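You operate a simulated robot arm through the tools that you are given. There is no shell and no other tool. Be economical: measure what you need, move in short steps, check, and stop when the job is done.

You are at the controls of a simulated two-armed robot. One attempt, no reset.

TASK
Take the tool pad on the tall shelving second shelf from the bottom and put it away on the roller chest top. Put one of the dowels from the tall shelving second shelf from the bottom on top of the cam segment there. Put the riser block marked "N44" from the side bench top on the deck under the near table and the riser block that says "N35" on the front bench shelf. Put the yellow shaft cap from the side bench top on the side bench shelf and the blue shaft cap on the tall shelving fourth shelf from the bottom. Open the third cabinet drawer from the top. Any order will do.

The check looks at the end state, three seconds after you hand in, the way a careful person would. Anything else that was tipped, shoved, dropped, spilled or broken makes it a failure. Lids that push on must go on centred and level and be pressed home; caps that screw on are set level and turned clockwise until they are tight.

THE ROBOT
Two 7-joint arms with fingered hands on one trunk, on a base that drives. Base frame: it is fixed to the floor where the robot stands at the start and does not move with it; the origin is under the middle of the robot, x ahead of it, y to its left, z up; the surface under the hand at the start is at about z = 1320. Lengths are in mm, angles in degrees, forces in N, time in s.
The left shoulder is at the start at [73, 173, 1179], the right one opposite. With the tool pointing down near the work surface each hand reaches from about 180 to 660 mm from the robot's upright axis, wherever it stands, measured 20 degrees to its own side. Places, roughly: cam segment [500, -500, 500]; deck under the near table [-2600, -1200, 400]; dowel (2x2x5 cm) [700, -800, 500]; front bench shelf [-3300, -3700, 300]; riser block [500, -2250, 1000]; roller chest top [600, 2500, 1200]; shaft cap [500, -2250, 1000]; side bench shelf [500, -2500, 300]; tall shelving fourth shelf [600, -300, 1300]; third cabinet drawer [400, 7700, 500]; tool pad (9x6x4 cm) [500, 100, 500]. Payload 3.5 kg a hand.
The TCP of each hand is the grasp point between the finger pads, 30 mm short of the fingertips. In the tool frame z runs along the fingers and y along their closing line. The gripper opens to 104 mm. The gripper's body begins 35 mm behind the TCP. The gripper is a hand of 3 fingers: y runs from the thumb to the fingers, the wrist lies at [-15, -104, -178] in the tool frame, and closing takes about 1.5 s.
Orientation is that of the tool frame in the base frame, as a unit quaternion [w, x, y, z]. With the fingers straight down and the wrist toward the robot, the tool's x, y and z point along [0, 1, 0], [1, 0, 0] and [0, 0, -1] of the base frame.

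THE INTERFACE
- The arms move only by the tool step_arm. It takes "left_deltas", "right_deltas" or both (then of equal length, played together; a hand with none holds still); each is one flat list of numbers, 7 for each row, row after row: the shift along the tool's x, y, z in mm, then the turn, a rotation vector about the tool's x, y, z in degrees, then the opening, from 0 (shut) to 1 (fully open). In form: [x, y, z, wx, wy, wz, grip, x, y, z, wx, wy, wz, grip, ...]. A call has 1 to 8 rows; each row shifts and turns the commanded pose from where the row before left it, along the tool's axes as they then stand. Each row takes 0.2 s and may step no farther than 50 mm and 8.6 degrees from the row before; otherwise, or with a gripper value out of range, the whole call is refused. A pose out of reach is approached as far as the arm can. The call stops where the force on the tool passes 40 N (or 10 N more than at its start, if that is more) or the arm is blocked; 0.2 s more then pass. The fingers move at their own pace (about 72 mm/s each) and stop on an object; they squeeze with about 24 N. The grip force told is the motor's: it shows also when the fingers shut on nothing. Time passes only in rows, and 0.2 s behind the last, so rows that do not move let the fingers close. It gives the time, the measured TCP pose, the force on the tool (base axes), the opening and the grip force at its end, in the units of the frame above (readings bear some noise), with the torque about the TCP (base axes, N m) and any sound that the robot's microphone picked up, and new pictures: "pictures" is both (left out), scene, wrist or none (wrist: the cameras of the hands that moved).
- Cameras (640 x 400 px; columns grow to the right, rows downward): "scene" is now at [160.5, -43.5, 1393]; the picture's right is [-0.45, -0.89, 0.00], its down [-0.14, 0.07, -0.99] and it looks along [0.88, -0.45, -0.16] (base axes); focal length 214 px, centre (320, 200). "left" rides on the left gripper at [-64, -94, -117] in its tool frame; the picture's right is [-0.72, -0.33, 0.61], its down [0.64, -0.65, 0.40] and it looks along [0.27, 0.68, 0.68] (tool axes); focal length 238 px, centre (320, 200). "right" rides on the right gripper at [64, -94, -117] in its tool frame; the picture's right is [-0.72, 0.33, -0.61], its down [-0.64, -0.65, 0.40] and it looks along [-0.27, 0.68, 0.68] (tool axes); focal length 238 px, centre (320, 200).
- lift_body(by): slides the trunk up (or, below 0, down) by that many mm; the arms and the scene camera ride with it, the base frame stays. It gives what a move gives, with no picture.
- drive_base(legs): drives the robot by 1 to 6 legs, each [ahead, left, turn to the left] in mm, mm and degrees, along the robot's own axes; the way and the turn of a leg run together, so that a leg with both is an arc; at most 1500 mm and 180 degrees a leg. The arms and the cameras ride along, it lands a little off, and it stops where it bumps. It gives what a move gives, and a new picture of the scene camera.
- set_grasp(shape, hand): the hand has 3 fingers and takes this shape, open, in about a second: jaw (thumb against the fingers, like two jaws); tri (thumb and two fingers); tip (a fingertip pinch); poke (one finger out to press); point (the index stretched); flat (the hand flat); cup (the hand cupped); fist (a fist). The gripper value then closes the fingers along that shape, each until it touches; the sizes above hold for jaw. It gives what a move gives, with no picture.
- head_to(pan, tilt): turns the head with the scene camera to pan (to the left, within 86 degrees either way) and tilt (down, from -29 to 69), counted from straight ahead of the robot. It gives what a move gives, and a new picture of the scene camera.
- probe_pixels(camera, pixels): for up to 12 pixels [column, row] of the newest picture of that camera ("zoom" is the newest enlarged one), the place [x, y, z] in the base frame of the surface seen there, good to about 2 mm. It takes no simulated time.
- close_up(camera, box): a new picture of the part [left, top, right, bottom] of that camera's present view, enlarged. It takes no simulated time.
- hand_in(): hands the job in; it is judged then, once.

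Go step by step. Measure first, check grasps and placings, and put right what went wrong. The budget is 131 turns and 260 pictures, counting those below and the enlarged ones. Unless the task says otherwise, let go and move clear before handing in.

The tools are called after "Call:" as name(argument=value, ...) on one line, values as JSON. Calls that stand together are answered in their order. step_arm: Moves the arms, as the interface text tells. Its arguments: {"type":"object","properties":{"left_deltas":{"type":"array"},"right_deltas":{"type":"array"},"pictures":{"type":"string","enum":["both","scene","wrist","none"]}},"required":[]} The other tools are called the same way: lift_body (by) slides the trunk up or down; set_grasp (shape, hand) gives the hand a shape; drive_base (legs) drives the base; head_to (pan, tilt) turns the head that bears the scene camera; probe_pixels (camera, pixels) gives the place of the surface under pixels of a picture; close_up (camera, box) takes an enlarged picture of a part of a camera's view; hand_in () hands the job in.

At the start:

```text
time: 0.0
left_tool_pos: [343.4, -48.7, 1480.0]
left_tcp_rot: [0.001, 0.707, 0.707, -0.001]
left_wrist_force: [-0.5, 0.9, -0.4]
left_ft_torque: [-0.01, 0.0, -0.04]
left_opening: 103.5
left_grasp_force: 0.1
left_shape: jaw
right_tool_pos: [333.9, -343.1, 1481.0]
right_tcp_rot: [0.001, 0.707, 0.707, -0.001]
right_wrist_force: [-0.1, -0.4, 0.3]
right_ft_torque: [0.02, -0.03, -0.01]
right_opening: 103.7
right_grasp_force: 0.0
right_shape: jaw
trunk travel left (down, up): [-276.0, 478.0]
robot x, y, heading: [0.2, 1.1, 0.1]
head pan, tilt: [-27.0, 9.1]
```

scene: 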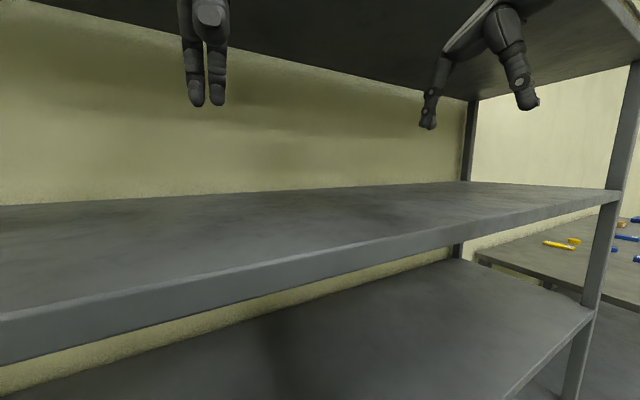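
right: 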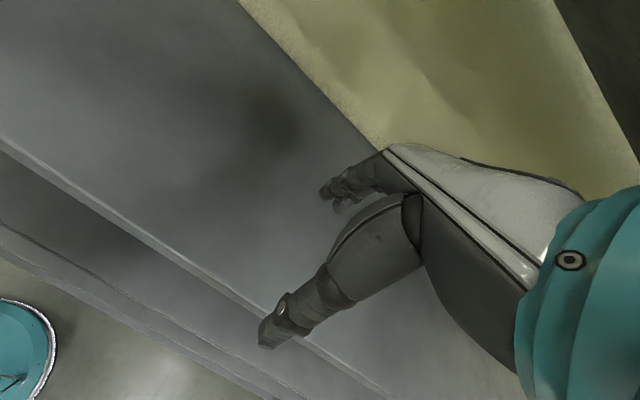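
left: 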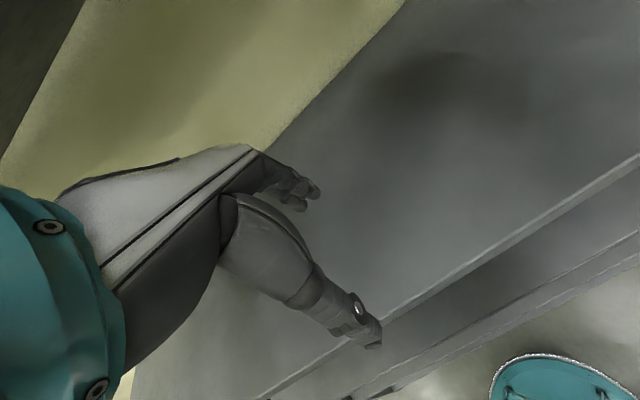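

The hands are inside the shelving, above the fourth shelf. I back straight out and look at the shelving from a distance.

Call:
drive_base(legs=[[-700, 0, 0]])

Call:
head_to(pan=-10, tilt=35)

```text
time: 3.8
left_tool_pos: [-348.4, -48.8, 1480.3]
left_tcp_rot: [0.001, 0.704, 0.71, 0.0]
left_wrist_force: [-0.1, 0.0, 0.1]
left_ft_torque: [0.0, -0.06, 0.01]
left_opening: 103.6
left_grasp_force: 0.1
left_shape: jaw
right_tool_pos: [-358.0, -345.2, 1480.3]
right_tcp_rot: [0.0, 0.705, 0.71, 0.0]
right_wrist_force: [-0.4, -0.1, -0.2]
right_ft_torque: [0.03, -0.02, 0.02]
right_opening: 103.9
right_grasp_force: 0.0
right_shape: jaw
trunk travel left (down, up): [-276.0, 478.0]
robot x, y, heading: [-689.7, -3.0, 0.2]
head pan, tilt: [-27.0, 9.1]
```

scene: 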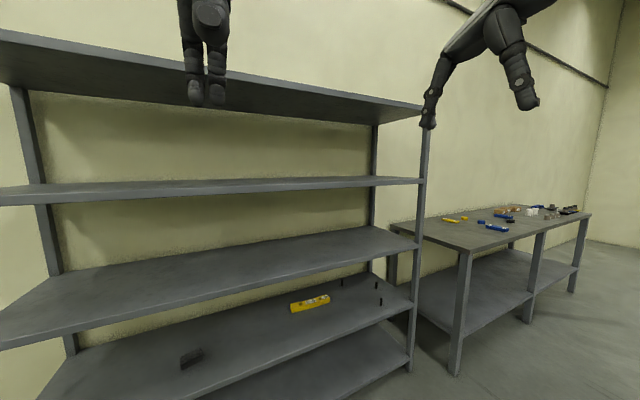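

```text
time: 4.7
left_tool_pos: [-349.9, -48.1, 1480.4]
left_tcp_rot: [0.001, 0.705, 0.709, 0.0]
left_wrist_force: [0.6, 0.5, -0.4]
left_ft_torque: [0.02, 0.02, -0.01]
left_opening: 103.5
left_grasp_force: 0.1
left_shape: jaw
right_tool_pos: [-356.6, -344.8, 1478.8]
right_tcp_rot: [0.0, 0.705, 0.71, 0.0]
right_wrist_force: [0.7, 0.5, -0.7]
right_ft_torque: [0.02, -0.03, -0.01]
right_opening: 103.4
right_grasp_force: 0.1
right_shape: jaw
trunk travel left (down, up): [-276.0, 478.0]
robot x, y, heading: [-696.9, -6.7, 0.4]
head pan, tilt: [-10.0, 35.0]
```

scene: 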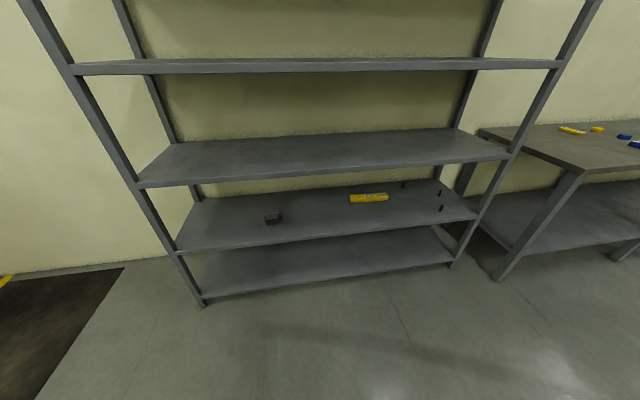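

The pad is near (273,218), the yellow cam segment near (370,198), and the dowels near (403,183), (439,192) and (440,208). I enlarge that area and probe the shelf edges.

Call:
probe_pixels(camera="scene", pixels=[[320, 234], [320, 241], [320, 224], [320, 178], [320, 186], [320, 62], [320, 74], [455, 265], [176, 240], [320, 280], [560, 150], [345, 140]])

Call:
close_up(camera="scene", box=[250, 150, 490, 300])

```text
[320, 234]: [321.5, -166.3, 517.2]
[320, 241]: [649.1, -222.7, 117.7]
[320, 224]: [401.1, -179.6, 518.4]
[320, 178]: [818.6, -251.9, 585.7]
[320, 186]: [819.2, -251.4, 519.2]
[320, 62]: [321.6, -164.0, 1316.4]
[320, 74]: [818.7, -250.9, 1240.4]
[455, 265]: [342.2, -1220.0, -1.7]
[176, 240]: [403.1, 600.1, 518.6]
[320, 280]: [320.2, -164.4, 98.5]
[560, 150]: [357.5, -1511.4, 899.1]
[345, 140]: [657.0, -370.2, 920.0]
```

```text
2.67 times, centred on (370, 225) of scene
```

zoom: 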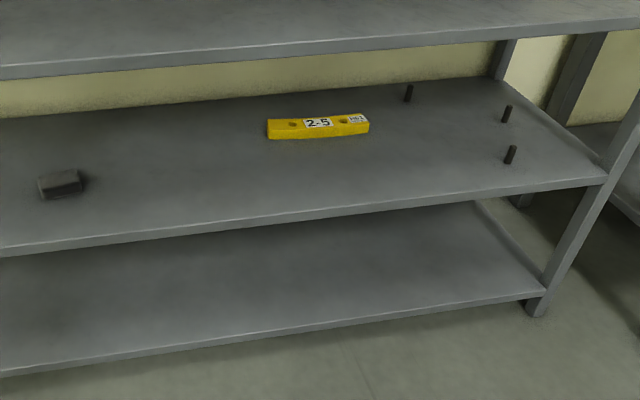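

The second shelf is at z≈518, the third at z≈920, and both run from x 320 to 820. I probe the objects in the enlarged picture.

Call:
probe_pixels(camera="zoom", pixels=[[39, 182], [74, 172], [81, 180], [45, 199], [79, 191], [268, 123], [368, 119], [320, 122], [408, 88], [506, 108], [509, 150], [60, 178]])

Call:
lift_body(by=-270)

Call:
head_to(pan=-10, tilt=20)

```text
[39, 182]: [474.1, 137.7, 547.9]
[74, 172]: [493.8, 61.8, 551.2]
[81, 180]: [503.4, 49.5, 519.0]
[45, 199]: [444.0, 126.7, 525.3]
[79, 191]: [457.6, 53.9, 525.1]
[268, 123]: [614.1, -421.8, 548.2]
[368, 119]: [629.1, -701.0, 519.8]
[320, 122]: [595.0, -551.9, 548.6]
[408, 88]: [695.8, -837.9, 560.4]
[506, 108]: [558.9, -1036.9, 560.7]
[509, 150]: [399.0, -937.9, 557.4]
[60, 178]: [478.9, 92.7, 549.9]
```

```text
time: 7.5
left_tool_pos: [-166.2, -46.7, 1107.4]
left_tcp_rot: [-0.107, 0.697, 0.701, -0.11]
left_wrist_force: [0.6, -0.4, 0.9]
left_ft_torque: [-0.01, -0.01, 0.03]
left_opening: 103.6
left_grasp_force: 0.1
left_shape: jaw
right_tool_pos: [-356.6, -344.9, 1210.2]
right_tcp_rot: [0.0, 0.705, 0.709, 0.0]
right_wrist_force: [-0.1, 0.3, 0.1]
right_ft_torque: [0.0, 0.01, -0.02]
right_opening: 103.5
right_grasp_force: 0.0
right_shape: jaw
trunk travel left (down, up): [-6.0, 748.0]
robot x, y, heading: [-692.3, -1.5, 0.4]
head pan, tilt: [-10.0, 35.0]
```

```text
time: 8.2
left_tool_pos: [-165.3, -46.7, 1107.3]
left_tcp_rot: [-0.107, 0.697, 0.7, -0.111]
left_wrist_force: [1.0, -0.2, -0.4]
left_ft_torque: [-0.04, -0.01, 0.0]
left_opening: 103.8
left_grasp_force: 0.1
left_shape: jaw
right_tool_pos: [-356.0, -345.3, 1209.4]
right_tcp_rot: [0.001, 0.704, 0.71, 0.0]
right_wrist_force: [-1.1, 0.1, 0.4]
right_ft_torque: [-0.01, 0.06, -0.01]
right_opening: 103.6
right_grasp_force: 0.0
right_shape: jaw
trunk travel left (down, up): [-6.0, 748.0]
robot x, y, heading: [-691.5, -0.1, 0.5]
head pan, tilt: [-10.0, 20.0]
```

scene: 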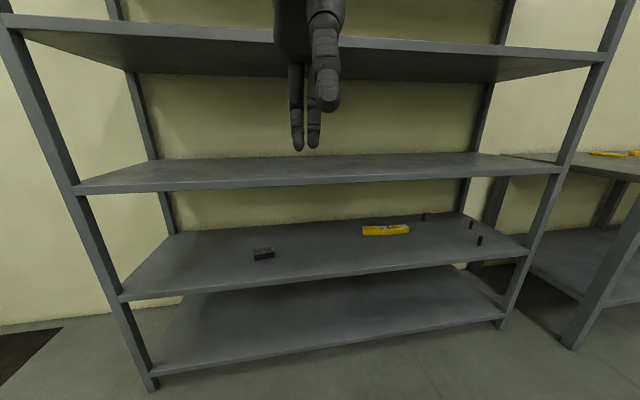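

I have the objects' positions. The left arm came out tilted about 18° after the trunk move. I straighten it and lower both hands in front of the shelving to the second-shelf level, before driving in.

Call:
step_arm(left_deltas=[0, 0, 0, -6, 0, 0, 1, 0, 0, 0, -6, 0, 0, 1, 0, 0, 0, -5.7, 0, 0, 1, 13.6, -4.3, 39, 0, 0, 0, 1, 13.6, -4.3, 39, 0, 0, 0, 1, 13.6, -4.3, 39, 0, 0, 0, 1, 13.6, -4.3, 39, 0, 0, 0, 1, 13.6, -4.3, 39, 0, 0, 0, 1], right_deltas=[0, 7, 38, 0, 0, 0, 1, 0, 7, 38, 0, 0, 0, 1, 0, 7, 38, 0, 0, 0, 1, 0, 7, 38, 0, 0, 0, 1, 0, 7, 38, 0, 0, 0, 1, 0, 7, 38, 0, 0, 0, 1, 0, 7, 38, 0, 0, 0, 1, 0, 7, 38, 0, 0, 0, 1], pictures="none")

```text
time: 10.0
left_tool_pos: [-189.2, 20.2, 912.9]
left_tcp_rot: [0.001, 0.705, 0.709, -0.002]
left_wrist_force: [-0.2, 0.0, 0.1]
left_ft_torque: [0.02, 0.02, 0.0]
left_opening: 103.8
left_grasp_force: 0.1
left_shape: jaw
right_tool_pos: [-300.6, -344.4, 905.4]
right_tcp_rot: [0.0, 0.705, 0.709, 0.0]
right_wrist_force: [-0.5, 0.8, -0.4]
right_ft_torque: [0.01, -0.06, 0.03]
right_opening: 103.8
right_grasp_force: 0.1
right_shape: jaw
trunk travel left (down, up): [-6.0, 748.0]
robot x, y, heading: [-694.1, 0.5, 0.3]
head pan, tilt: [-10.0, 20.0]
```

The left arm is straight again. I continue lowering both hands.

Call:
step_arm(left_deltas=[13.7, -4, 38.5, 0, 0, 0, 1, 13.7, -4, 38.5, 0, 0, 0, 1, 13.7, -4, 38.5, 0, 0, 0, 1, 13.7, -4, 38.5, 0, 0, 0, 1, 13.7, -4, 38.5, 0, 0, 0, 1, 13.7, -4, 38.5, 0, 0, 0, 1, 13.7, -4, 38.5, 0, 0, 0, 1, 13.7, -4, 38.5, 0, 0, 0, 1], right_deltas=[0, 7, 38, 0, 0, 0, 1, 0, 7, 38, 0, 0, 0, 1, 0, 7, 38, 0, 0, 0, 1, 0, 7, 38, 0, 0, 0, 1, 0, 7, 38, 0, 0, 0, 1, 0, 7, 38, 0, 0, 0, 1, 0, 7, 38, 0, 0, 0, 1, 0, 7, 38, 0, 0, 0, 1], pictures="scene")

```text
time: 11.8
left_tool_pos: [-215.5, 124.7, 602.8]
left_tcp_rot: [0.002, 0.705, 0.709, -0.002]
left_wrist_force: [0.0, 1.2, -0.1]
left_ft_torque: [-0.03, -0.03, 0.0]
left_opening: 103.5
left_grasp_force: 0.0
left_shape: jaw
left hand out of reach, approached as far as the arm can: row 6
right_tool_pos: [-206.2, -380.3, 635.6]
right_tcp_rot: [0.0, 0.704, 0.71, 0.001]
right_wrist_force: [0.0, -0.5, 0.6]
right_ft_torque: [0.03, 0.01, 0.01]
right_opening: 103.8
right_grasp_force: 0.0
right_shape: jaw
right hand out of reach, approached as far as the arm can: row 1, 2, 3, 4
trunk travel left (down, up): [-6.0, 748.0]
robot x, y, heading: [-691.5, -5.7, 0.4]
head pan, tilt: [-10.0, 20.0]
```

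scene: 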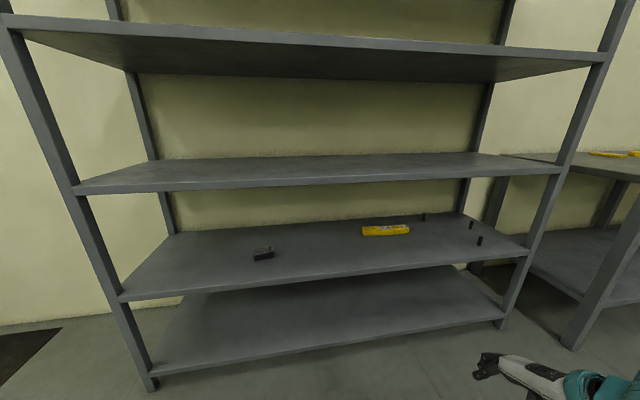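

Both hands are low enough. I look down to check how the forearms lie.

Call:
head_to(pan=0, tilt=50)

```text
time: 12.8
left_tool_pos: [-216.5, 125.3, 602.9]
left_tcp_rot: [0.001, 0.705, 0.709, -0.001]
left_wrist_force: [0.4, -0.1, -1.2]
left_ft_torque: [0.01, -0.01, -0.01]
left_opening: 103.4
left_grasp_force: 0.1
left_shape: jaw
right_tool_pos: [-206.4, -380.5, 637.3]
right_tcp_rot: [-0.001, 0.704, 0.71, 0.0]
right_wrist_force: [0.6, 0.0, 0.4]
right_ft_torque: [0.0, 0.0, -0.02]
right_opening: 104.0
right_grasp_force: 0.1
right_shape: jaw
trunk travel left (down, up): [-6.0, 748.0]
robot x, y, heading: [-695.3, -2.0, 0.3]
head pan, tilt: [0.0, 50.0]
```

scene: 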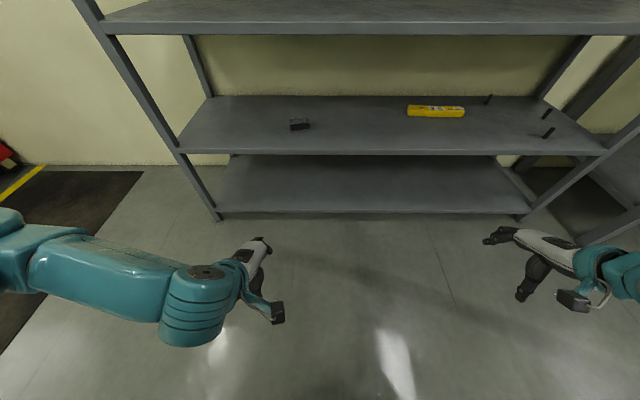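

I probe the left forearm, the elbow and the shelf posts for clearance.

Call:
probe_pixels(camera="scene", pixels=[[190, 285], [205, 270], [100, 260], [15, 245], [245, 250], [200, 200], [535, 240], [610, 262], [290, 120], [308, 120], [291, 129], [308, 128]])

```text
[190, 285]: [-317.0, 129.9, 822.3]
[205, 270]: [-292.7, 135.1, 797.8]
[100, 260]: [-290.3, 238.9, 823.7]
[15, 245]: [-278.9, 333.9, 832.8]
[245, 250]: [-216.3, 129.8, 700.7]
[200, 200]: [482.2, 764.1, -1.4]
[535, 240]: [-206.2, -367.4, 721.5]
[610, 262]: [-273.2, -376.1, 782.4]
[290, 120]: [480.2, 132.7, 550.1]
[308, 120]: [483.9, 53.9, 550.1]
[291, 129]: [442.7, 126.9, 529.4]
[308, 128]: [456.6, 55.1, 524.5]
```

The forearm top is at z≈830. I extend the left hand 80 mm ahead so that less of the arm goes under the shelf, and check the elbow and the shelf lip.

Call:
step_arm(left_deltas=[0, 40, 0, 0, 0, 0, 1, 0, 40, 0, 0, 0, 0, 1], pictures="none")

Call:
head_to(pan=35, tilt=45)

```text
time: 13.4
left_tool_pos: [-134.9, 127.0, 603.6]
left_tcp_rot: [0.001, 0.705, 0.709, -0.001]
left_wrist_force: [0.5, -0.2, 0.7]
left_ft_torque: [0.05, -0.02, 0.0]
left_opening: 103.7
left_grasp_force: 0.1
left_shape: jaw
right_tool_pos: [-206.5, -380.2, 635.8]
right_tcp_rot: [0.0, 0.704, 0.71, 0.0]
right_wrist_force: [-0.2, 0.4, 0.1]
right_ft_torque: [0.0, 0.04, 0.01]
right_opening: 103.6
right_grasp_force: 0.1
right_shape: jaw
trunk travel left (down, up): [-6.0, 748.0]
robot x, y, heading: [-692.1, -0.5, 0.2]
head pan, tilt: [0.0, 50.0]
```

```text
time: 14.4
left_tool_pos: [-135.5, 125.7, 603.2]
left_tcp_rot: [0.002, 0.705, 0.709, -0.001]
left_wrist_force: [-0.3, 0.7, 0.4]
left_ft_torque: [0.0, 0.03, 0.01]
left_opening: 103.8
left_grasp_force: 0.1
left_shape: jaw
right_tool_pos: [-207.6, -380.1, 635.4]
right_tcp_rot: [0.0, 0.705, 0.709, 0.0]
right_wrist_force: [-1.3, 0.0, 0.3]
right_ft_torque: [0.02, -0.01, 0.0]
right_opening: 103.7
right_grasp_force: 0.0
right_shape: jaw
trunk travel left (down, up): [-6.0, 748.0]
robot x, y, heading: [-696.5, -2.9, 0.3]
head pan, tilt: [35.0, 45.0]
```

scene: 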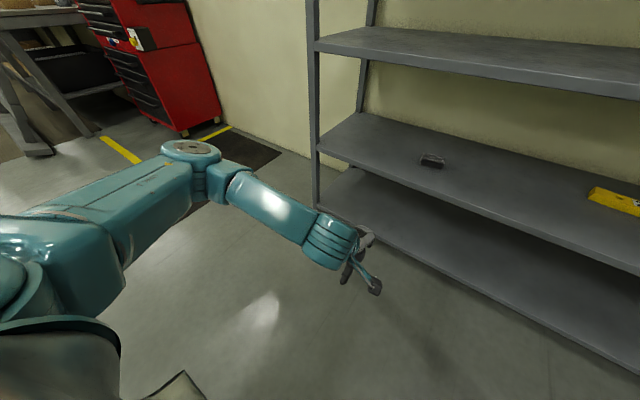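

Call:
probe_pixels(camera="scene", pixels=[[190, 147], [215, 160], [260, 195], [300, 220], [340, 240], [315, 40], [315, 52], [330, 60], [500, 72], [500, 76], [80, 200], [317, 130]])

```text
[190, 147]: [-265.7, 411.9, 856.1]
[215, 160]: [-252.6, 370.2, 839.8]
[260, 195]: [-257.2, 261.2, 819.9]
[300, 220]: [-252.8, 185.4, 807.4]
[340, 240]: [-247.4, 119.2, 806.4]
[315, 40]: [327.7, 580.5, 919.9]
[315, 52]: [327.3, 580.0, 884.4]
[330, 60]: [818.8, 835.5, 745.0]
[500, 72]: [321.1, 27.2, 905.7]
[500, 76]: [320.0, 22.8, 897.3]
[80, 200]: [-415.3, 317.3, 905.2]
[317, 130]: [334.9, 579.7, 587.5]
```

The elbow top is at z≈856 and the shelf underside at z≈883, so it fits. I drive in 590 mm and shift 34 mm right.

Call:
drive_base(legs=[[590, -34, 0]])

Call:
close_up(camera="left", box=[0, 0, 640, 400])

```text
time: 17.8
left_tool_pos: [458.4, 94.9, 604.0]
left_tcp_rot: [0.001, 0.706, 0.709, -0.001]
left_wrist_force: [-0.3, -0.6, 0.6]
left_ft_torque: [0.0, -0.03, 0.0]
left_opening: 103.8
left_grasp_force: 0.0
left_shape: jaw
right_tool_pos: [384.9, -413.2, 636.6]
right_tcp_rot: [0.0, 0.705, 0.709, 0.0]
right_wrist_force: [0.8, 0.0, -0.3]
right_ft_torque: [0.02, -0.02, 0.02]
right_opening: 103.8
right_grasp_force: 0.1
right_shape: jaw
trunk travel left (down, up): [-6.0, 748.0]
robot x, y, heading: [-98.5, -30.1, 0.4]
head pan, tilt: [35.0, 45.0]
```

scene: 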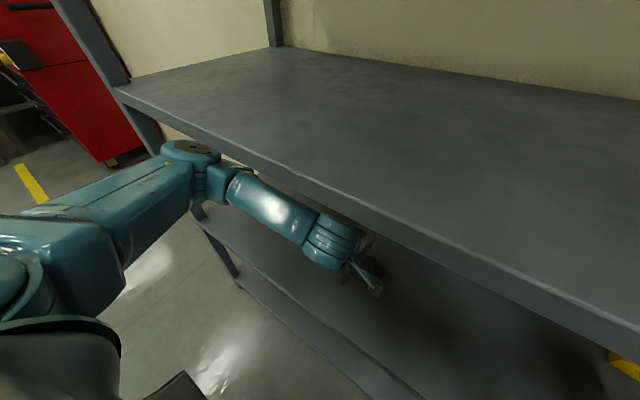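

```text
1.00 times, centred on (320, 200) of left (not enlarged: the box is as wide or as high as the picture)
```

zoom: 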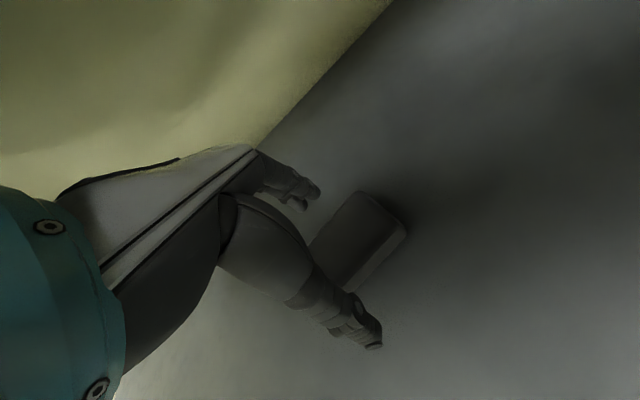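

The pad shows at about (355,240), between the fingers and the thumb. I probe its corners.

Call:
probe_pixels(camera="zoom", pixels=[[362, 195], [402, 229], [352, 284], [335, 250], [318, 240], [370, 215], [378, 240], [347, 288], [360, 262], [390, 225], [340, 225]])

```text
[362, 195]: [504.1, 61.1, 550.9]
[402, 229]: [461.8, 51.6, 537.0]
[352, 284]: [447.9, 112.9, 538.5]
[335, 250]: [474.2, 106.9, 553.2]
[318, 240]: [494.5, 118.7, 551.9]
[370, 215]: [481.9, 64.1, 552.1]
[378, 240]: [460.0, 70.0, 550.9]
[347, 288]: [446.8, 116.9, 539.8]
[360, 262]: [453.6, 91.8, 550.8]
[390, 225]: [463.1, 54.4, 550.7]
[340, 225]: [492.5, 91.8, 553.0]
```

The pad is turned about 14° and centred near (479,100), with its top at 553. I rotate the hand, shift 21 mm ahead, descend 50 mm and close.

Call:
step_arm(left_deltas=[0, 0, 0, 0, 0, -7, 1, 0, 0, 0, 0, 0, -7, 1, 0, 21, 0, 0, 0, 0, 1, 0, 0, 25, 0, 0, 0, 1, 0, 0, 24, 0, 0, 0, 1], pictures="wrist")

```text
time: 19.0
left_tool_pos: [478.0, 101.1, 555.3]
left_tcp_rot: [0.001, 0.614, 0.789, -0.002]
left_wrist_force: [-0.1, 0.0, -0.3]
left_ft_torque: [0.0, 0.0, 0.01]
left_opening: 103.6
left_grasp_force: 0.1
left_shape: jaw
right_tool_pos: [386.8, -412.7, 635.1]
right_tcp_rot: [0.0, 0.705, 0.71, 0.001]
right_wrist_force: [0.6, 0.0, -0.2]
right_ft_torque: [-0.01, 0.02, -0.06]
right_opening: 103.8
right_grasp_force: 0.1
right_shape: jaw
trunk travel left (down, up): [-6.0, 748.0]
robot x, y, heading: [-103.8, -30.8, 0.4]
head pan, tilt: [35.0, 45.0]
```

left: 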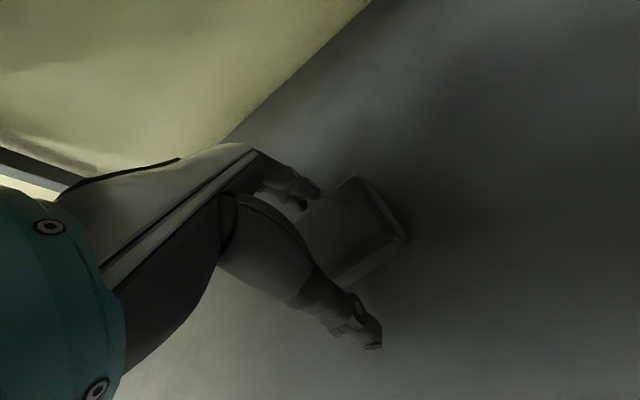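

The hand is aligned over the pad. I close on it.

Call:
step_arm(left_deltas=[0, 0, 0, 0, 0, 0, 0, 0, 0, 0, 0, 0, 0, 0, 0, 0, 0, 0, 0, 0, 0, 0, 0, 0, 0, 0, 0, 0, 0, 0, 0, 0, 0, 0, 0], pictures="wrist")

```text
time: 20.2
left_tool_pos: [478.1, 101.1, 555.3]
left_tcp_rot: [0.002, 0.613, 0.79, -0.002]
left_wrist_force: [0.7, -0.4, 0.0]
left_ft_torque: [-0.01, 0.02, 0.03]
left_opening: 54.1
left_grasp_force: 23.7
left_shape: jaw
right_tool_pos: [386.8, -412.1, 636.8]
right_tcp_rot: [-0.001, 0.705, 0.709, 0.0]
right_wrist_force: [0.6, 0.9, -0.1]
right_ft_torque: [0.0, 0.0, 0.01]
right_opening: 103.6
right_grasp_force: 0.1
right_shape: jaw
trunk travel left (down, up): [-6.0, 748.0]
robot x, y, heading: [-100.6, -30.6, 0.3]
head pan, tilt: [35.0, 45.0]
```

left: 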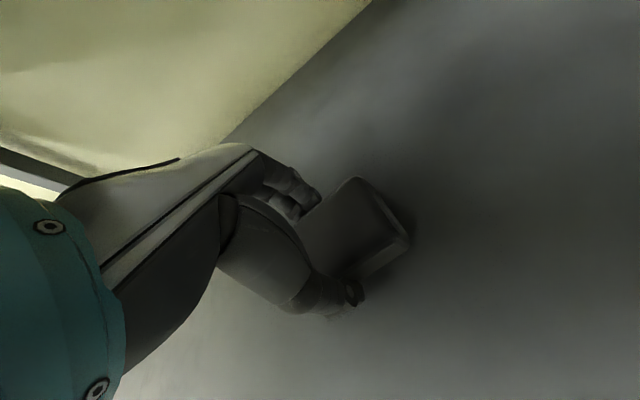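

The pad is gripped at 54 mm with 24 N. I lift it 40 mm and back out to go to the roller chest.

Call:
step_arm(left_deltas=[0, 0, -20, 0, 0, 0, 0, 0, 0, -22, 0, 0, 0, 0], pictures="wrist")

Call:
drive_base(legs=[[-800, 0, 0], [0, 0, 40]])

Call:
head_to(pan=20, tilt=12)

```text
time: 20.8
left_tool_pos: [478.9, 101.1, 596.4]
left_tcp_rot: [0.001, 0.613, 0.79, -0.002]
left_wrist_force: [-0.4, 0.5, -0.6]
left_ft_torque: [0.02, 0.0, -0.03]
left_opening: 54.2
left_grasp_force: 24.1
left_shape: jaw
right_tool_pos: [385.9, -413.4, 635.0]
right_tcp_rot: [0.0, 0.705, 0.709, 0.001]
right_wrist_force: [0.3, 0.5, -0.7]
right_ft_torque: [-0.01, -0.02, 0.01]
right_opening: 103.6
right_grasp_force: 0.2
right_shape: jaw
trunk travel left (down, up): [-6.0, 748.0]
robot x, y, heading: [-100.3, -35.5, -0.1]
head pan, tilt: [35.0, 45.0]
```

left: 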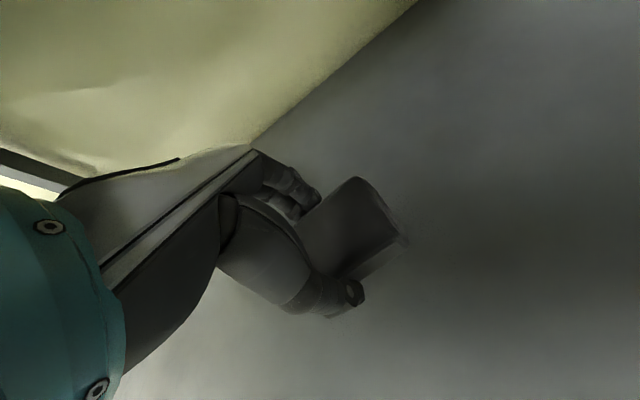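

```text
time: 26.9
left_tool_pos: [-536.1, 435.7, 596.4]
left_tcp_rot: [0.001, 0.309, 0.951, -0.001]
left_wrist_force: [-0.2, -0.4, -0.6]
left_ft_torque: [-0.01, 0.03, -0.01]
left_opening: 54.4
left_grasp_force: 23.8
left_shape: jaw
right_tool_pos: [-279.7, -18.9, 635.4]
right_tcp_rot: [0.0, 0.423, 0.906, 0.0]
right_wrist_force: [-0.1, 0.5, -0.2]
right_ft_torque: [-0.01, 0.02, -0.02]
right_opening: 103.6
right_grasp_force: 0.1
right_shape: jaw
trunk travel left (down, up): [-6.0, 748.0]
robot x, y, heading: [-894.0, -36.5, 39.9]
head pan, tilt: [35.0, 45.0]
```

scene: 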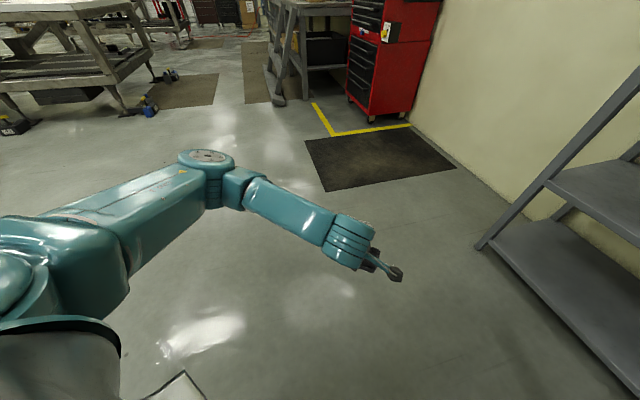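

```text
time: 27.9
left_tool_pos: [-536.7, 435.0, 596.3]
left_tcp_rot: [0.001, 0.309, 0.951, -0.001]
left_wrist_force: [0.3, 0.4, -0.4]
left_ft_torque: [0.0, 0.03, -0.02]
left_opening: 53.8
left_grasp_force: 23.7
left_shape: jaw
right_tool_pos: [-280.1, -19.3, 635.6]
right_tcp_rot: [0.0, 0.422, 0.906, 0.001]
right_wrist_force: [-0.4, -0.3, 0.6]
right_ft_torque: [-0.02, 0.02, 0.0]
right_opening: 103.8
right_grasp_force: 0.0
right_shape: jaw
trunk travel left (down, up): [-6.0, 748.0]
robot x, y, heading: [-890.6, -36.2, 40.0]
head pan, tilt: [20.0, 12.0]
```

scene: 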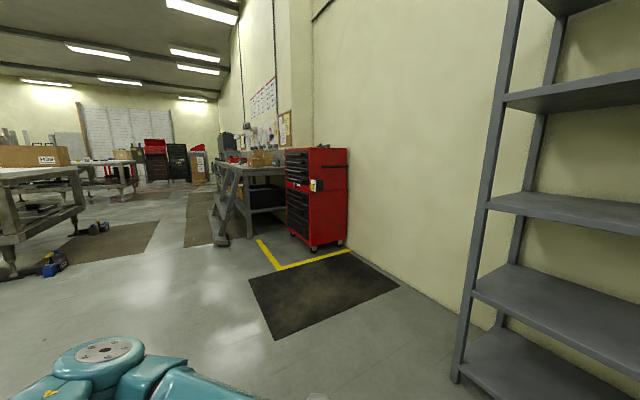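

The red roller chest is at (320,170). I probe its top edges and raise the trunk.

Call:
probe_pixels(camera="scene", pixels=[[286, 151], [309, 150], [346, 149], [320, 149], [310, 243], [291, 230], [345, 170], [300, 180], [232, 236], [270, 165]])

Call:
lift_body(by=640)

Call:
drive_base(legs=[[0, 1500, -40]])

```text
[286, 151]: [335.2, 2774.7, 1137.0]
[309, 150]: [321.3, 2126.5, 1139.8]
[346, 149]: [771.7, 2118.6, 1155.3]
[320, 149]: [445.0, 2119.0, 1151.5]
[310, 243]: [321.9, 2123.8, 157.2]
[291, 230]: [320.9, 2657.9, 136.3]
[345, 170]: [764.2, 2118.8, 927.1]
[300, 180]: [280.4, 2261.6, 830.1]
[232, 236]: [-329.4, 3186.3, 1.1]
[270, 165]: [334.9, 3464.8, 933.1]
```

```text
refused: 640 is not a number from -400 to 400
```

```text
time: 35.3
left_tool_pos: [-803.7, 1463.2, 596.6]
left_tcp_rot: [0.001, 0.622, 0.783, -0.001]
left_wrist_force: [0.0, -0.4, -0.4]
left_ft_torque: [0.03, 0.0, -0.02]
left_opening: 53.9
left_grasp_force: 24.0
left_shape: jaw
right_tool_pos: [-907.3, 953.9, 635.7]
right_tcp_rot: [0.0, 0.713, 0.702, 0.0]
right_wrist_force: [0.2, -0.3, -1.1]
right_ft_torque: [0.0, 0.02, -0.01]
right_opening: 103.8
right_grasp_force: 0.0
right_shape: jaw
trunk travel left (down, up): [-6.0, 748.0]
robot x, y, heading: [-1386.3, 1340.6, -0.6]
head pan, tilt: [20.0, 12.0]
cut short: leg 1
```

scene: 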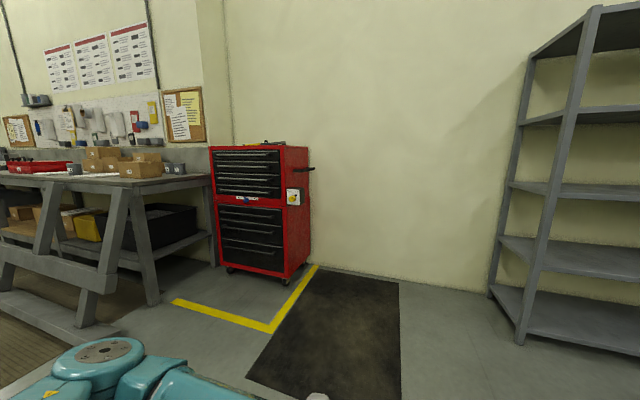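

The drive was cut short at the very end, so something may be on my left. I look there.

Call:
head_to(pan=75, tilt=35)

Call:
lift_body(by=400)

Call:
head_to(pan=75, tilt=45)

```text
time: 36.5
left_tool_pos: [-804.1, 1462.9, 596.5]
left_tcp_rot: [0.001, 0.622, 0.783, -0.001]
left_wrist_force: [-0.6, 0.5, -0.1]
left_ft_torque: [0.01, 0.0, -0.02]
left_opening: 54.0
left_grasp_force: 24.3
left_shape: jaw
right_tool_pos: [-906.9, 951.3, 635.0]
right_tcp_rot: [0.0, 0.712, 0.702, 0.0]
right_wrist_force: [0.6, 0.2, 0.4]
right_ft_torque: [-0.03, 0.01, 0.01]
right_opening: 103.7
right_grasp_force: 0.1
right_shape: jaw
trunk travel left (down, up): [-6.0, 748.0]
robot x, y, heading: [-1385.2, 1340.9, -0.9]
head pan, tilt: [75.0, 35.0]
```

scene: 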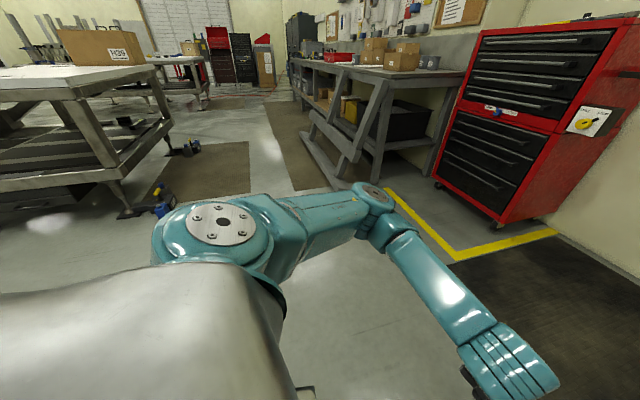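

```text
time: 40.4
left_tool_pos: [-803.0, 1463.2, 996.1]
left_tcp_rot: [0.001, 0.622, 0.783, -0.002]
left_wrist_force: [-0.9, 0.3, 0.3]
left_ft_torque: [-0.01, 0.0, 0.01]
left_opening: 54.1
left_grasp_force: 24.0
left_shape: jaw
right_tool_pos: [-907.4, 952.6, 1036.3]
right_tcp_rot: [0.001, 0.712, 0.702, -0.001]
right_wrist_force: [0.2, 0.5, 0.3]
right_ft_torque: [0.03, 0.03, 0.02]
right_opening: 103.7
right_grasp_force: 0.0
right_shape: jaw
trunk travel left (down, up): [-406.0, 348.0]
robot x, y, heading: [-1386.0, 1343.8, -0.7]
head pan, tilt: [75.0, 35.0]
```

```text
time: 41.1
left_tool_pos: [-803.9, 1464.1, 996.4]
left_tcp_rot: [0.0, 0.622, 0.783, -0.002]
left_wrist_force: [0.3, -0.4, 0.4]
left_ft_torque: [-0.01, 0.0, 0.01]
left_opening: 53.9
left_grasp_force: 24.1
left_shape: jaw
right_tool_pos: [-907.4, 953.4, 1036.2]
right_tcp_rot: [-0.001, 0.713, 0.701, 0.0]
right_wrist_force: [0.7, 0.2, 0.2]
right_ft_torque: [0.03, -0.04, -0.01]
right_opening: 103.8
right_grasp_force: 0.1
right_shape: jaw
trunk travel left (down, up): [-406.0, 348.0]
robot x, y, heading: [-1381.5, 1339.0, -1.0]
head pan, tilt: [75.0, 45.0]
```

scene: 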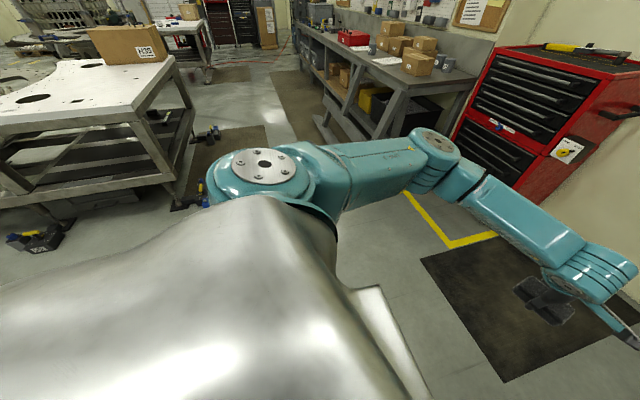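

A drill on the floor shows near (190,195). I probe it and drive ahead, away from it.

Call:
probe_pixels(camera="scene", pixels=[[188, 200], [200, 188], [175, 205], [35, 240], [205, 135], [175, 180], [210, 200]])

Call:
drive_base(legs=[[700, 0, 1]])

Call:
head_to(pan=86, tilt=30)

```text
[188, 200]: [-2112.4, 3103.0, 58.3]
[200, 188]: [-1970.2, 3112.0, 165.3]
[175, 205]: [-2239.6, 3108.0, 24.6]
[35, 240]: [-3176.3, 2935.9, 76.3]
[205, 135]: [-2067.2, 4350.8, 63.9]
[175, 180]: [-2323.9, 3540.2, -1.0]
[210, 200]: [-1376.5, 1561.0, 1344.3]
```

```text
time: 44.9
left_tool_pos: [-98.4, 1472.6, 995.4]
left_tcp_rot: [0.001, 0.614, 0.789, -0.002]
left_wrist_force: [0.4, -0.1, -0.5]
left_ft_torque: [-0.01, 0.02, 0.02]
left_opening: 54.0
left_grasp_force: 24.5
left_shape: jaw
right_tool_pos: [-191.8, 960.4, 1034.7]
right_tcp_rot: [0.0, 0.704, 0.71, 0.0]
right_wrist_force: [0.0, 0.8, -0.2]
right_ft_torque: [0.04, -0.03, 0.02]
right_opening: 103.8
right_grasp_force: 0.1
right_shape: jaw
trunk travel left (down, up): [-406.0, 348.0]
robot x, y, heading: [-676.5, 1334.9, 0.4]
head pan, tilt: [75.0, 45.0]
```

scene: 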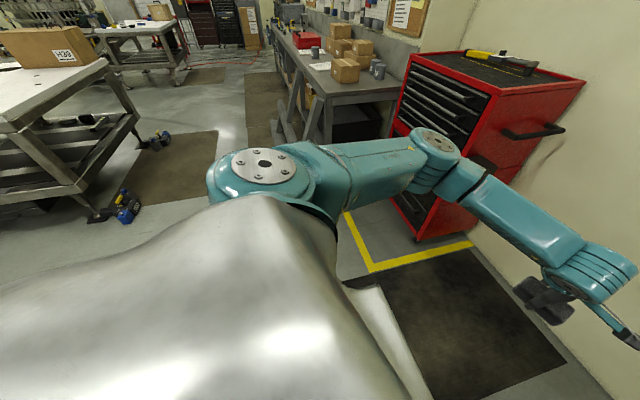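

```text
time: 45.7
left_tool_pos: [-99.4, 1474.2, 996.1]
left_tcp_rot: [0.001, 0.613, 0.79, -0.002]
left_wrist_force: [0.5, -0.1, -0.5]
left_ft_torque: [-0.01, 0.0, 0.0]
left_opening: 54.0
left_grasp_force: 23.6
left_shape: jaw
right_tool_pos: [-192.2, 960.3, 1035.6]
right_tcp_rot: [0.0, 0.705, 0.709, 0.0]
right_wrist_force: [-0.1, -0.9, 0.1]
right_ft_torque: [-0.03, 0.04, 0.03]
right_opening: 103.6
right_grasp_force: 0.0
right_shape: jaw
trunk travel left (down, up): [-406.0, 348.0]
robot x, y, heading: [-679.2, 1341.0, 0.2]
head pan, tilt: [85.9, 30.0]
```

scene: 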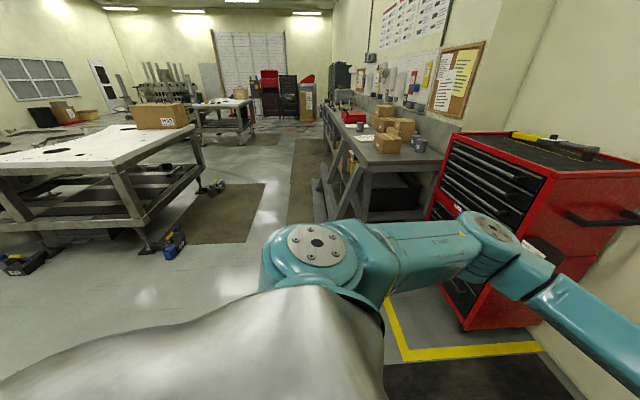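

The chest's grey top shows at (540,140) with tools lying on it. I probe it to find a free spot and raise the trunk 300 mm.

Call:
probe_pixels(camera="scene", pixels=[[480, 140], [500, 150], [540, 160], [520, 132], [515, 138], [590, 155], [560, 142], [600, 165], [455, 135], [545, 176], [520, 160]])

Call:
lift_body(by=300)

Call:
drive_base(legs=[[0, 920, 0], [150, 0, 0]])

Call:
head_to(pan=25, tilt=40)

```text
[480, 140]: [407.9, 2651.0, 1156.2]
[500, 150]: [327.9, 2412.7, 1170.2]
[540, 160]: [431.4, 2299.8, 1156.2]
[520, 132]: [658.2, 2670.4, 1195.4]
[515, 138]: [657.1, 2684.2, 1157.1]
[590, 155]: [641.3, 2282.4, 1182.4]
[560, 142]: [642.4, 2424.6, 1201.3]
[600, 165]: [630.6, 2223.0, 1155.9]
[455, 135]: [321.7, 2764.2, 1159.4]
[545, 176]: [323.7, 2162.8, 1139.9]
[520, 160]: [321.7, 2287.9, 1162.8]
```

```text
time: 48.7
left_tool_pos: [-100.9, 1473.2, 1295.8]
left_tcp_rot: [0.0, 0.613, 0.79, -0.002]
left_wrist_force: [0.1, 0.2, 0.3]
left_ft_torque: [0.0, 0.01, -0.02]
left_opening: 54.1
left_grasp_force: 23.6
left_shape: jaw
right_tool_pos: [-191.8, 959.8, 1335.5]
right_tcp_rot: [0.001, 0.705, 0.71, 0.0]
right_wrist_force: [0.1, 0.0, -0.9]
right_ft_torque: [0.0, -0.04, 0.01]
right_opening: 103.8
right_grasp_force: 0.1
right_shape: jaw
trunk travel left (down, up): [-706.0, 48.0]
robot x, y, heading: [-674.4, 1337.5, 0.5]
head pan, tilt: [85.9, 30.0]
```

```text
time: 54.5
left_tool_pos: [54.4, 2385.8, 1297.0]
left_tcp_rot: [0.001, 0.619, 0.785, -0.001]
left_wrist_force: [0.9, -0.3, -1.0]
left_ft_torque: [-0.01, -0.02, -0.01]
left_opening: 54.1
left_grasp_force: 23.9
left_shape: jaw
right_tool_pos: [-46.4, 1873.7, 1336.8]
right_tcp_rot: [0.001, 0.71, 0.704, 0.001]
right_wrist_force: [0.4, 0.2, -0.3]
right_ft_torque: [0.02, -0.01, 0.0]
right_opening: 103.5
right_grasp_force: 0.1
right_shape: jaw
trunk travel left (down, up): [-706.0, 48.0]
robot x, y, heading: [-526.4, 2259.6, -0.3]
head pan, tilt: [85.9, 30.0]
```

scene: 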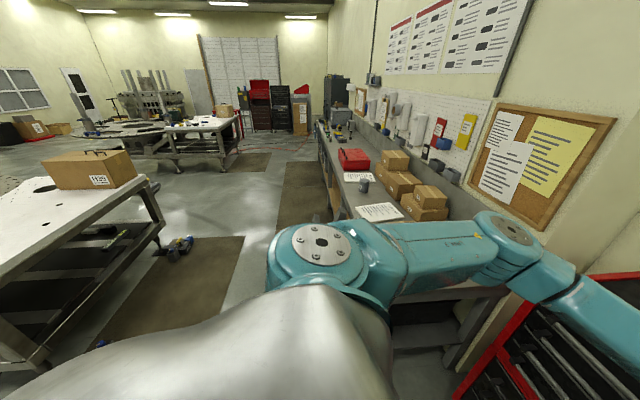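

```text
time: 55.9
left_tool_pos: [57.5, 2385.2, 1296.1]
left_tcp_rot: [0.001, 0.619, 0.785, -0.001]
left_wrist_force: [0.3, -0.5, 0.1]
left_ft_torque: [0.02, 0.01, -0.03]
left_opening: 53.7
left_grasp_force: 24.6
left_shape: jaw
right_tool_pos: [-43.6, 1874.0, 1336.0]
right_tcp_rot: [0.0, 0.71, 0.704, -0.001]
right_wrist_force: [0.5, 0.1, 0.1]
right_ft_torque: [-0.03, 0.0, 0.0]
right_opening: 103.5
right_grasp_force: 0.0
right_shape: jaw
trunk travel left (down, up): [-706.0, 48.0]
robot x, y, heading: [-520.5, 2258.8, -0.6]
head pan, tilt: [25.0, 40.0]
```

scene: 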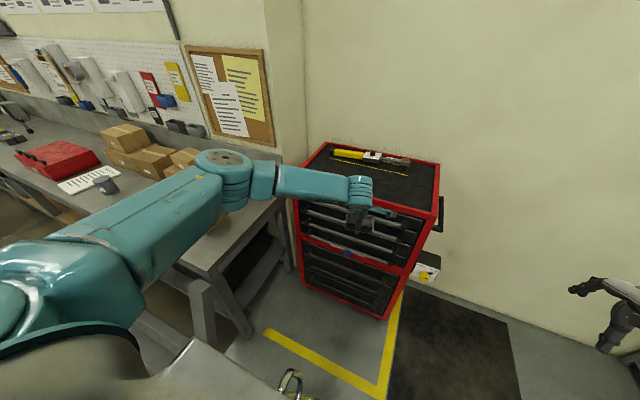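

The free area is at x≈460, surface z≈1156, with the tools at x≈640. I drive ahead 400 mm to put the pad over it, then check.

Call:
drive_base(legs=[[400, 0, 0]])

Call:
step_arm(left_deltas=[0, 0, 35, 0, 0, 0, 0, 0, 0, 30, 0, 0, 0, 0], pictures="both")

```text
time: 58.4
left_tool_pos: [456.5, 2392.2, 1297.1]
left_tcp_rot: [0.001, 0.614, 0.79, -0.001]
left_wrist_force: [0.1, 0.4, -0.6]
left_ft_torque: [-0.03, -0.01, 0.01]
left_opening: 54.0
left_grasp_force: 24.0
left_shape: jaw
right_tool_pos: [364.2, 1879.5, 1336.0]
right_tcp_rot: [0.0, 0.705, 0.709, 0.0]
right_wrist_force: [1.0, -1.1, -1.1]
right_ft_torque: [0.0, -0.01, -0.01]
right_opening: 103.3
right_grasp_force: 0.1
right_shape: jaw
trunk travel left (down, up): [-706.0, 48.0]
robot x, y, heading: [-122.8, 2261.0, 0.0]
head pan, tilt: [25.0, 40.0]
```

scene: 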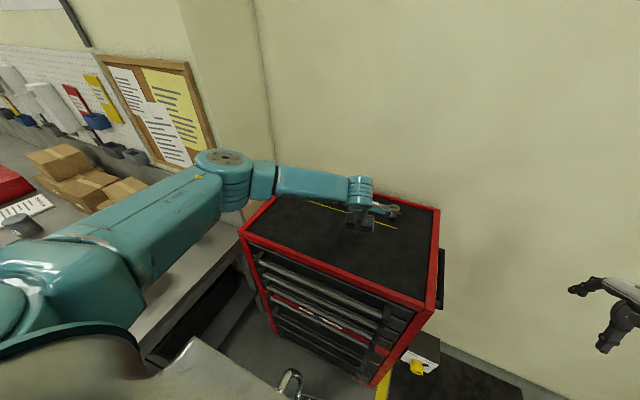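

```text
time: 59.0
left_tool_pos: [458.3, 2391.1, 1231.8]
left_tcp_rot: [0.0, 0.614, 0.79, -0.001]
left_wrist_force: [-0.1, 0.5, -1.0]
left_ft_torque: [0.04, -0.02, -0.02]
left_opening: 53.7
left_grasp_force: 24.6
left_shape: jaw
right_tool_pos: [365.0, 1880.6, 1335.3]
right_tcp_rot: [0.0, 0.705, 0.709, 0.0]
right_wrist_force: [0.2, 0.4, 0.7]
right_ft_torque: [0.02, 0.03, 0.08]
right_opening: 103.6
right_grasp_force: 0.1
right_shape: jaw
trunk travel left (down, up): [-706.0, 48.0]
robot x, y, heading: [-120.6, 2253.9, 0.2]
head pan, tilt: [25.0, 40.0]
```

scene: 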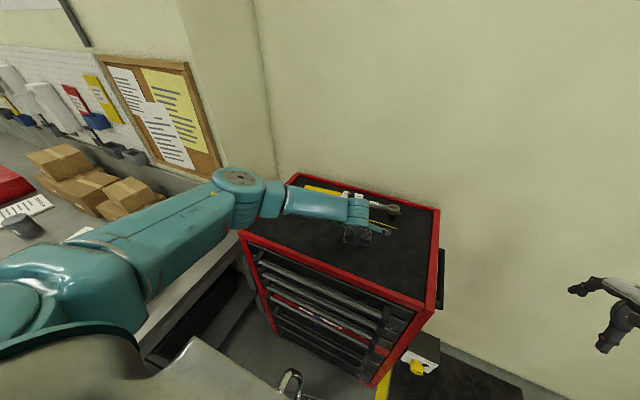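
left: 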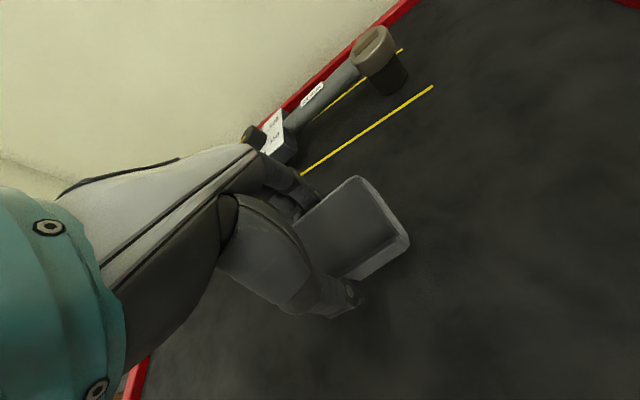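

The spot is clear; the tool sits behind the yellow line. I lower to contact in small steps and release.

Call:
step_arm(left_deltas=[0, 0, 15, 0, 0, 0, 0, 0, 0, 12, 0, 0, 0, 0, 0, 0, 4, 0, 0, 0, 0, 0, 0, 3, 0, 0, 0, 0, 0, 0, 3, 0, 0, 0, 0], pictures="wrist")

```text
time: 60.2
left_tool_pos: [458.0, 2391.6, 1194.2]
left_tcp_rot: [0.002, 0.614, 0.789, -0.002]
left_wrist_force: [-0.5, -0.8, 0.1]
left_ft_torque: [-0.02, -0.02, 0.01]
left_opening: 54.0
left_grasp_force: 24.2
left_shape: jaw
right_tool_pos: [363.2, 1878.7, 1334.7]
right_tcp_rot: [0.0, 0.705, 0.71, 0.0]
right_wrist_force: [-0.4, 0.0, -1.3]
right_ft_torque: [0.02, 0.01, 0.01]
right_opening: 103.7
right_grasp_force: 0.0
right_shape: jaw
trunk travel left (down, up): [-706.0, 48.0]
robot x, y, heading: [-118.0, 2260.5, 0.4]
head pan, tilt: [25.0, 40.0]
```

left: 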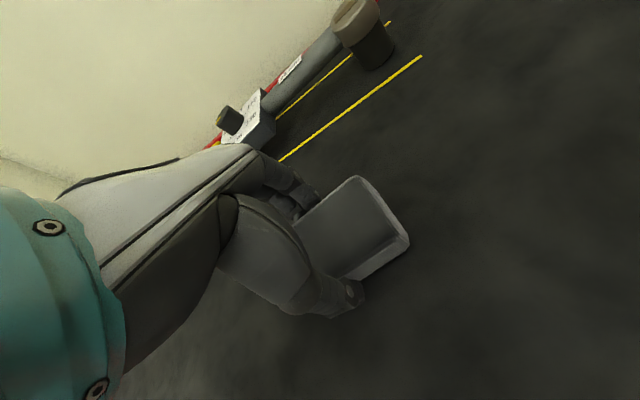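

There is no contact yet, so I go on down by small amounts.

Call:
step_arm(left_deltas=[0, 0, 1.5, 0, 0, 0, 0, 0, 0, 1.5, 0, 0, 0, 0, 0, 0, 1, 0, 0, 0, 0], pictures="none")

```text
time: 61.0
left_tool_pos: [458.5, 2391.1, 1192.2]
left_tcp_rot: [0.004, 0.614, 0.789, -0.001]
left_wrist_force: [0.4, 0.5, 8.1]
left_ft_torque: [0.0, -0.01, 0.01]
left_opening: 53.9
left_grasp_force: 24.0
left_shape: jaw
right_tool_pos: [363.7, 1879.6, 1335.8]
right_tcp_rot: [0.0, 0.705, 0.709, 0.0]
right_wrist_force: [-0.3, 0.2, 0.5]
right_ft_torque: [0.0, 0.01, 0.0]
right_opening: 103.7
right_grasp_force: 0.2
right_shape: jaw
trunk travel left (down, up): [-706.0, 48.0]
robot x, y, heading: [-122.4, 2263.8, 0.2]
head pan, tilt: [25.0, 40.0]
```

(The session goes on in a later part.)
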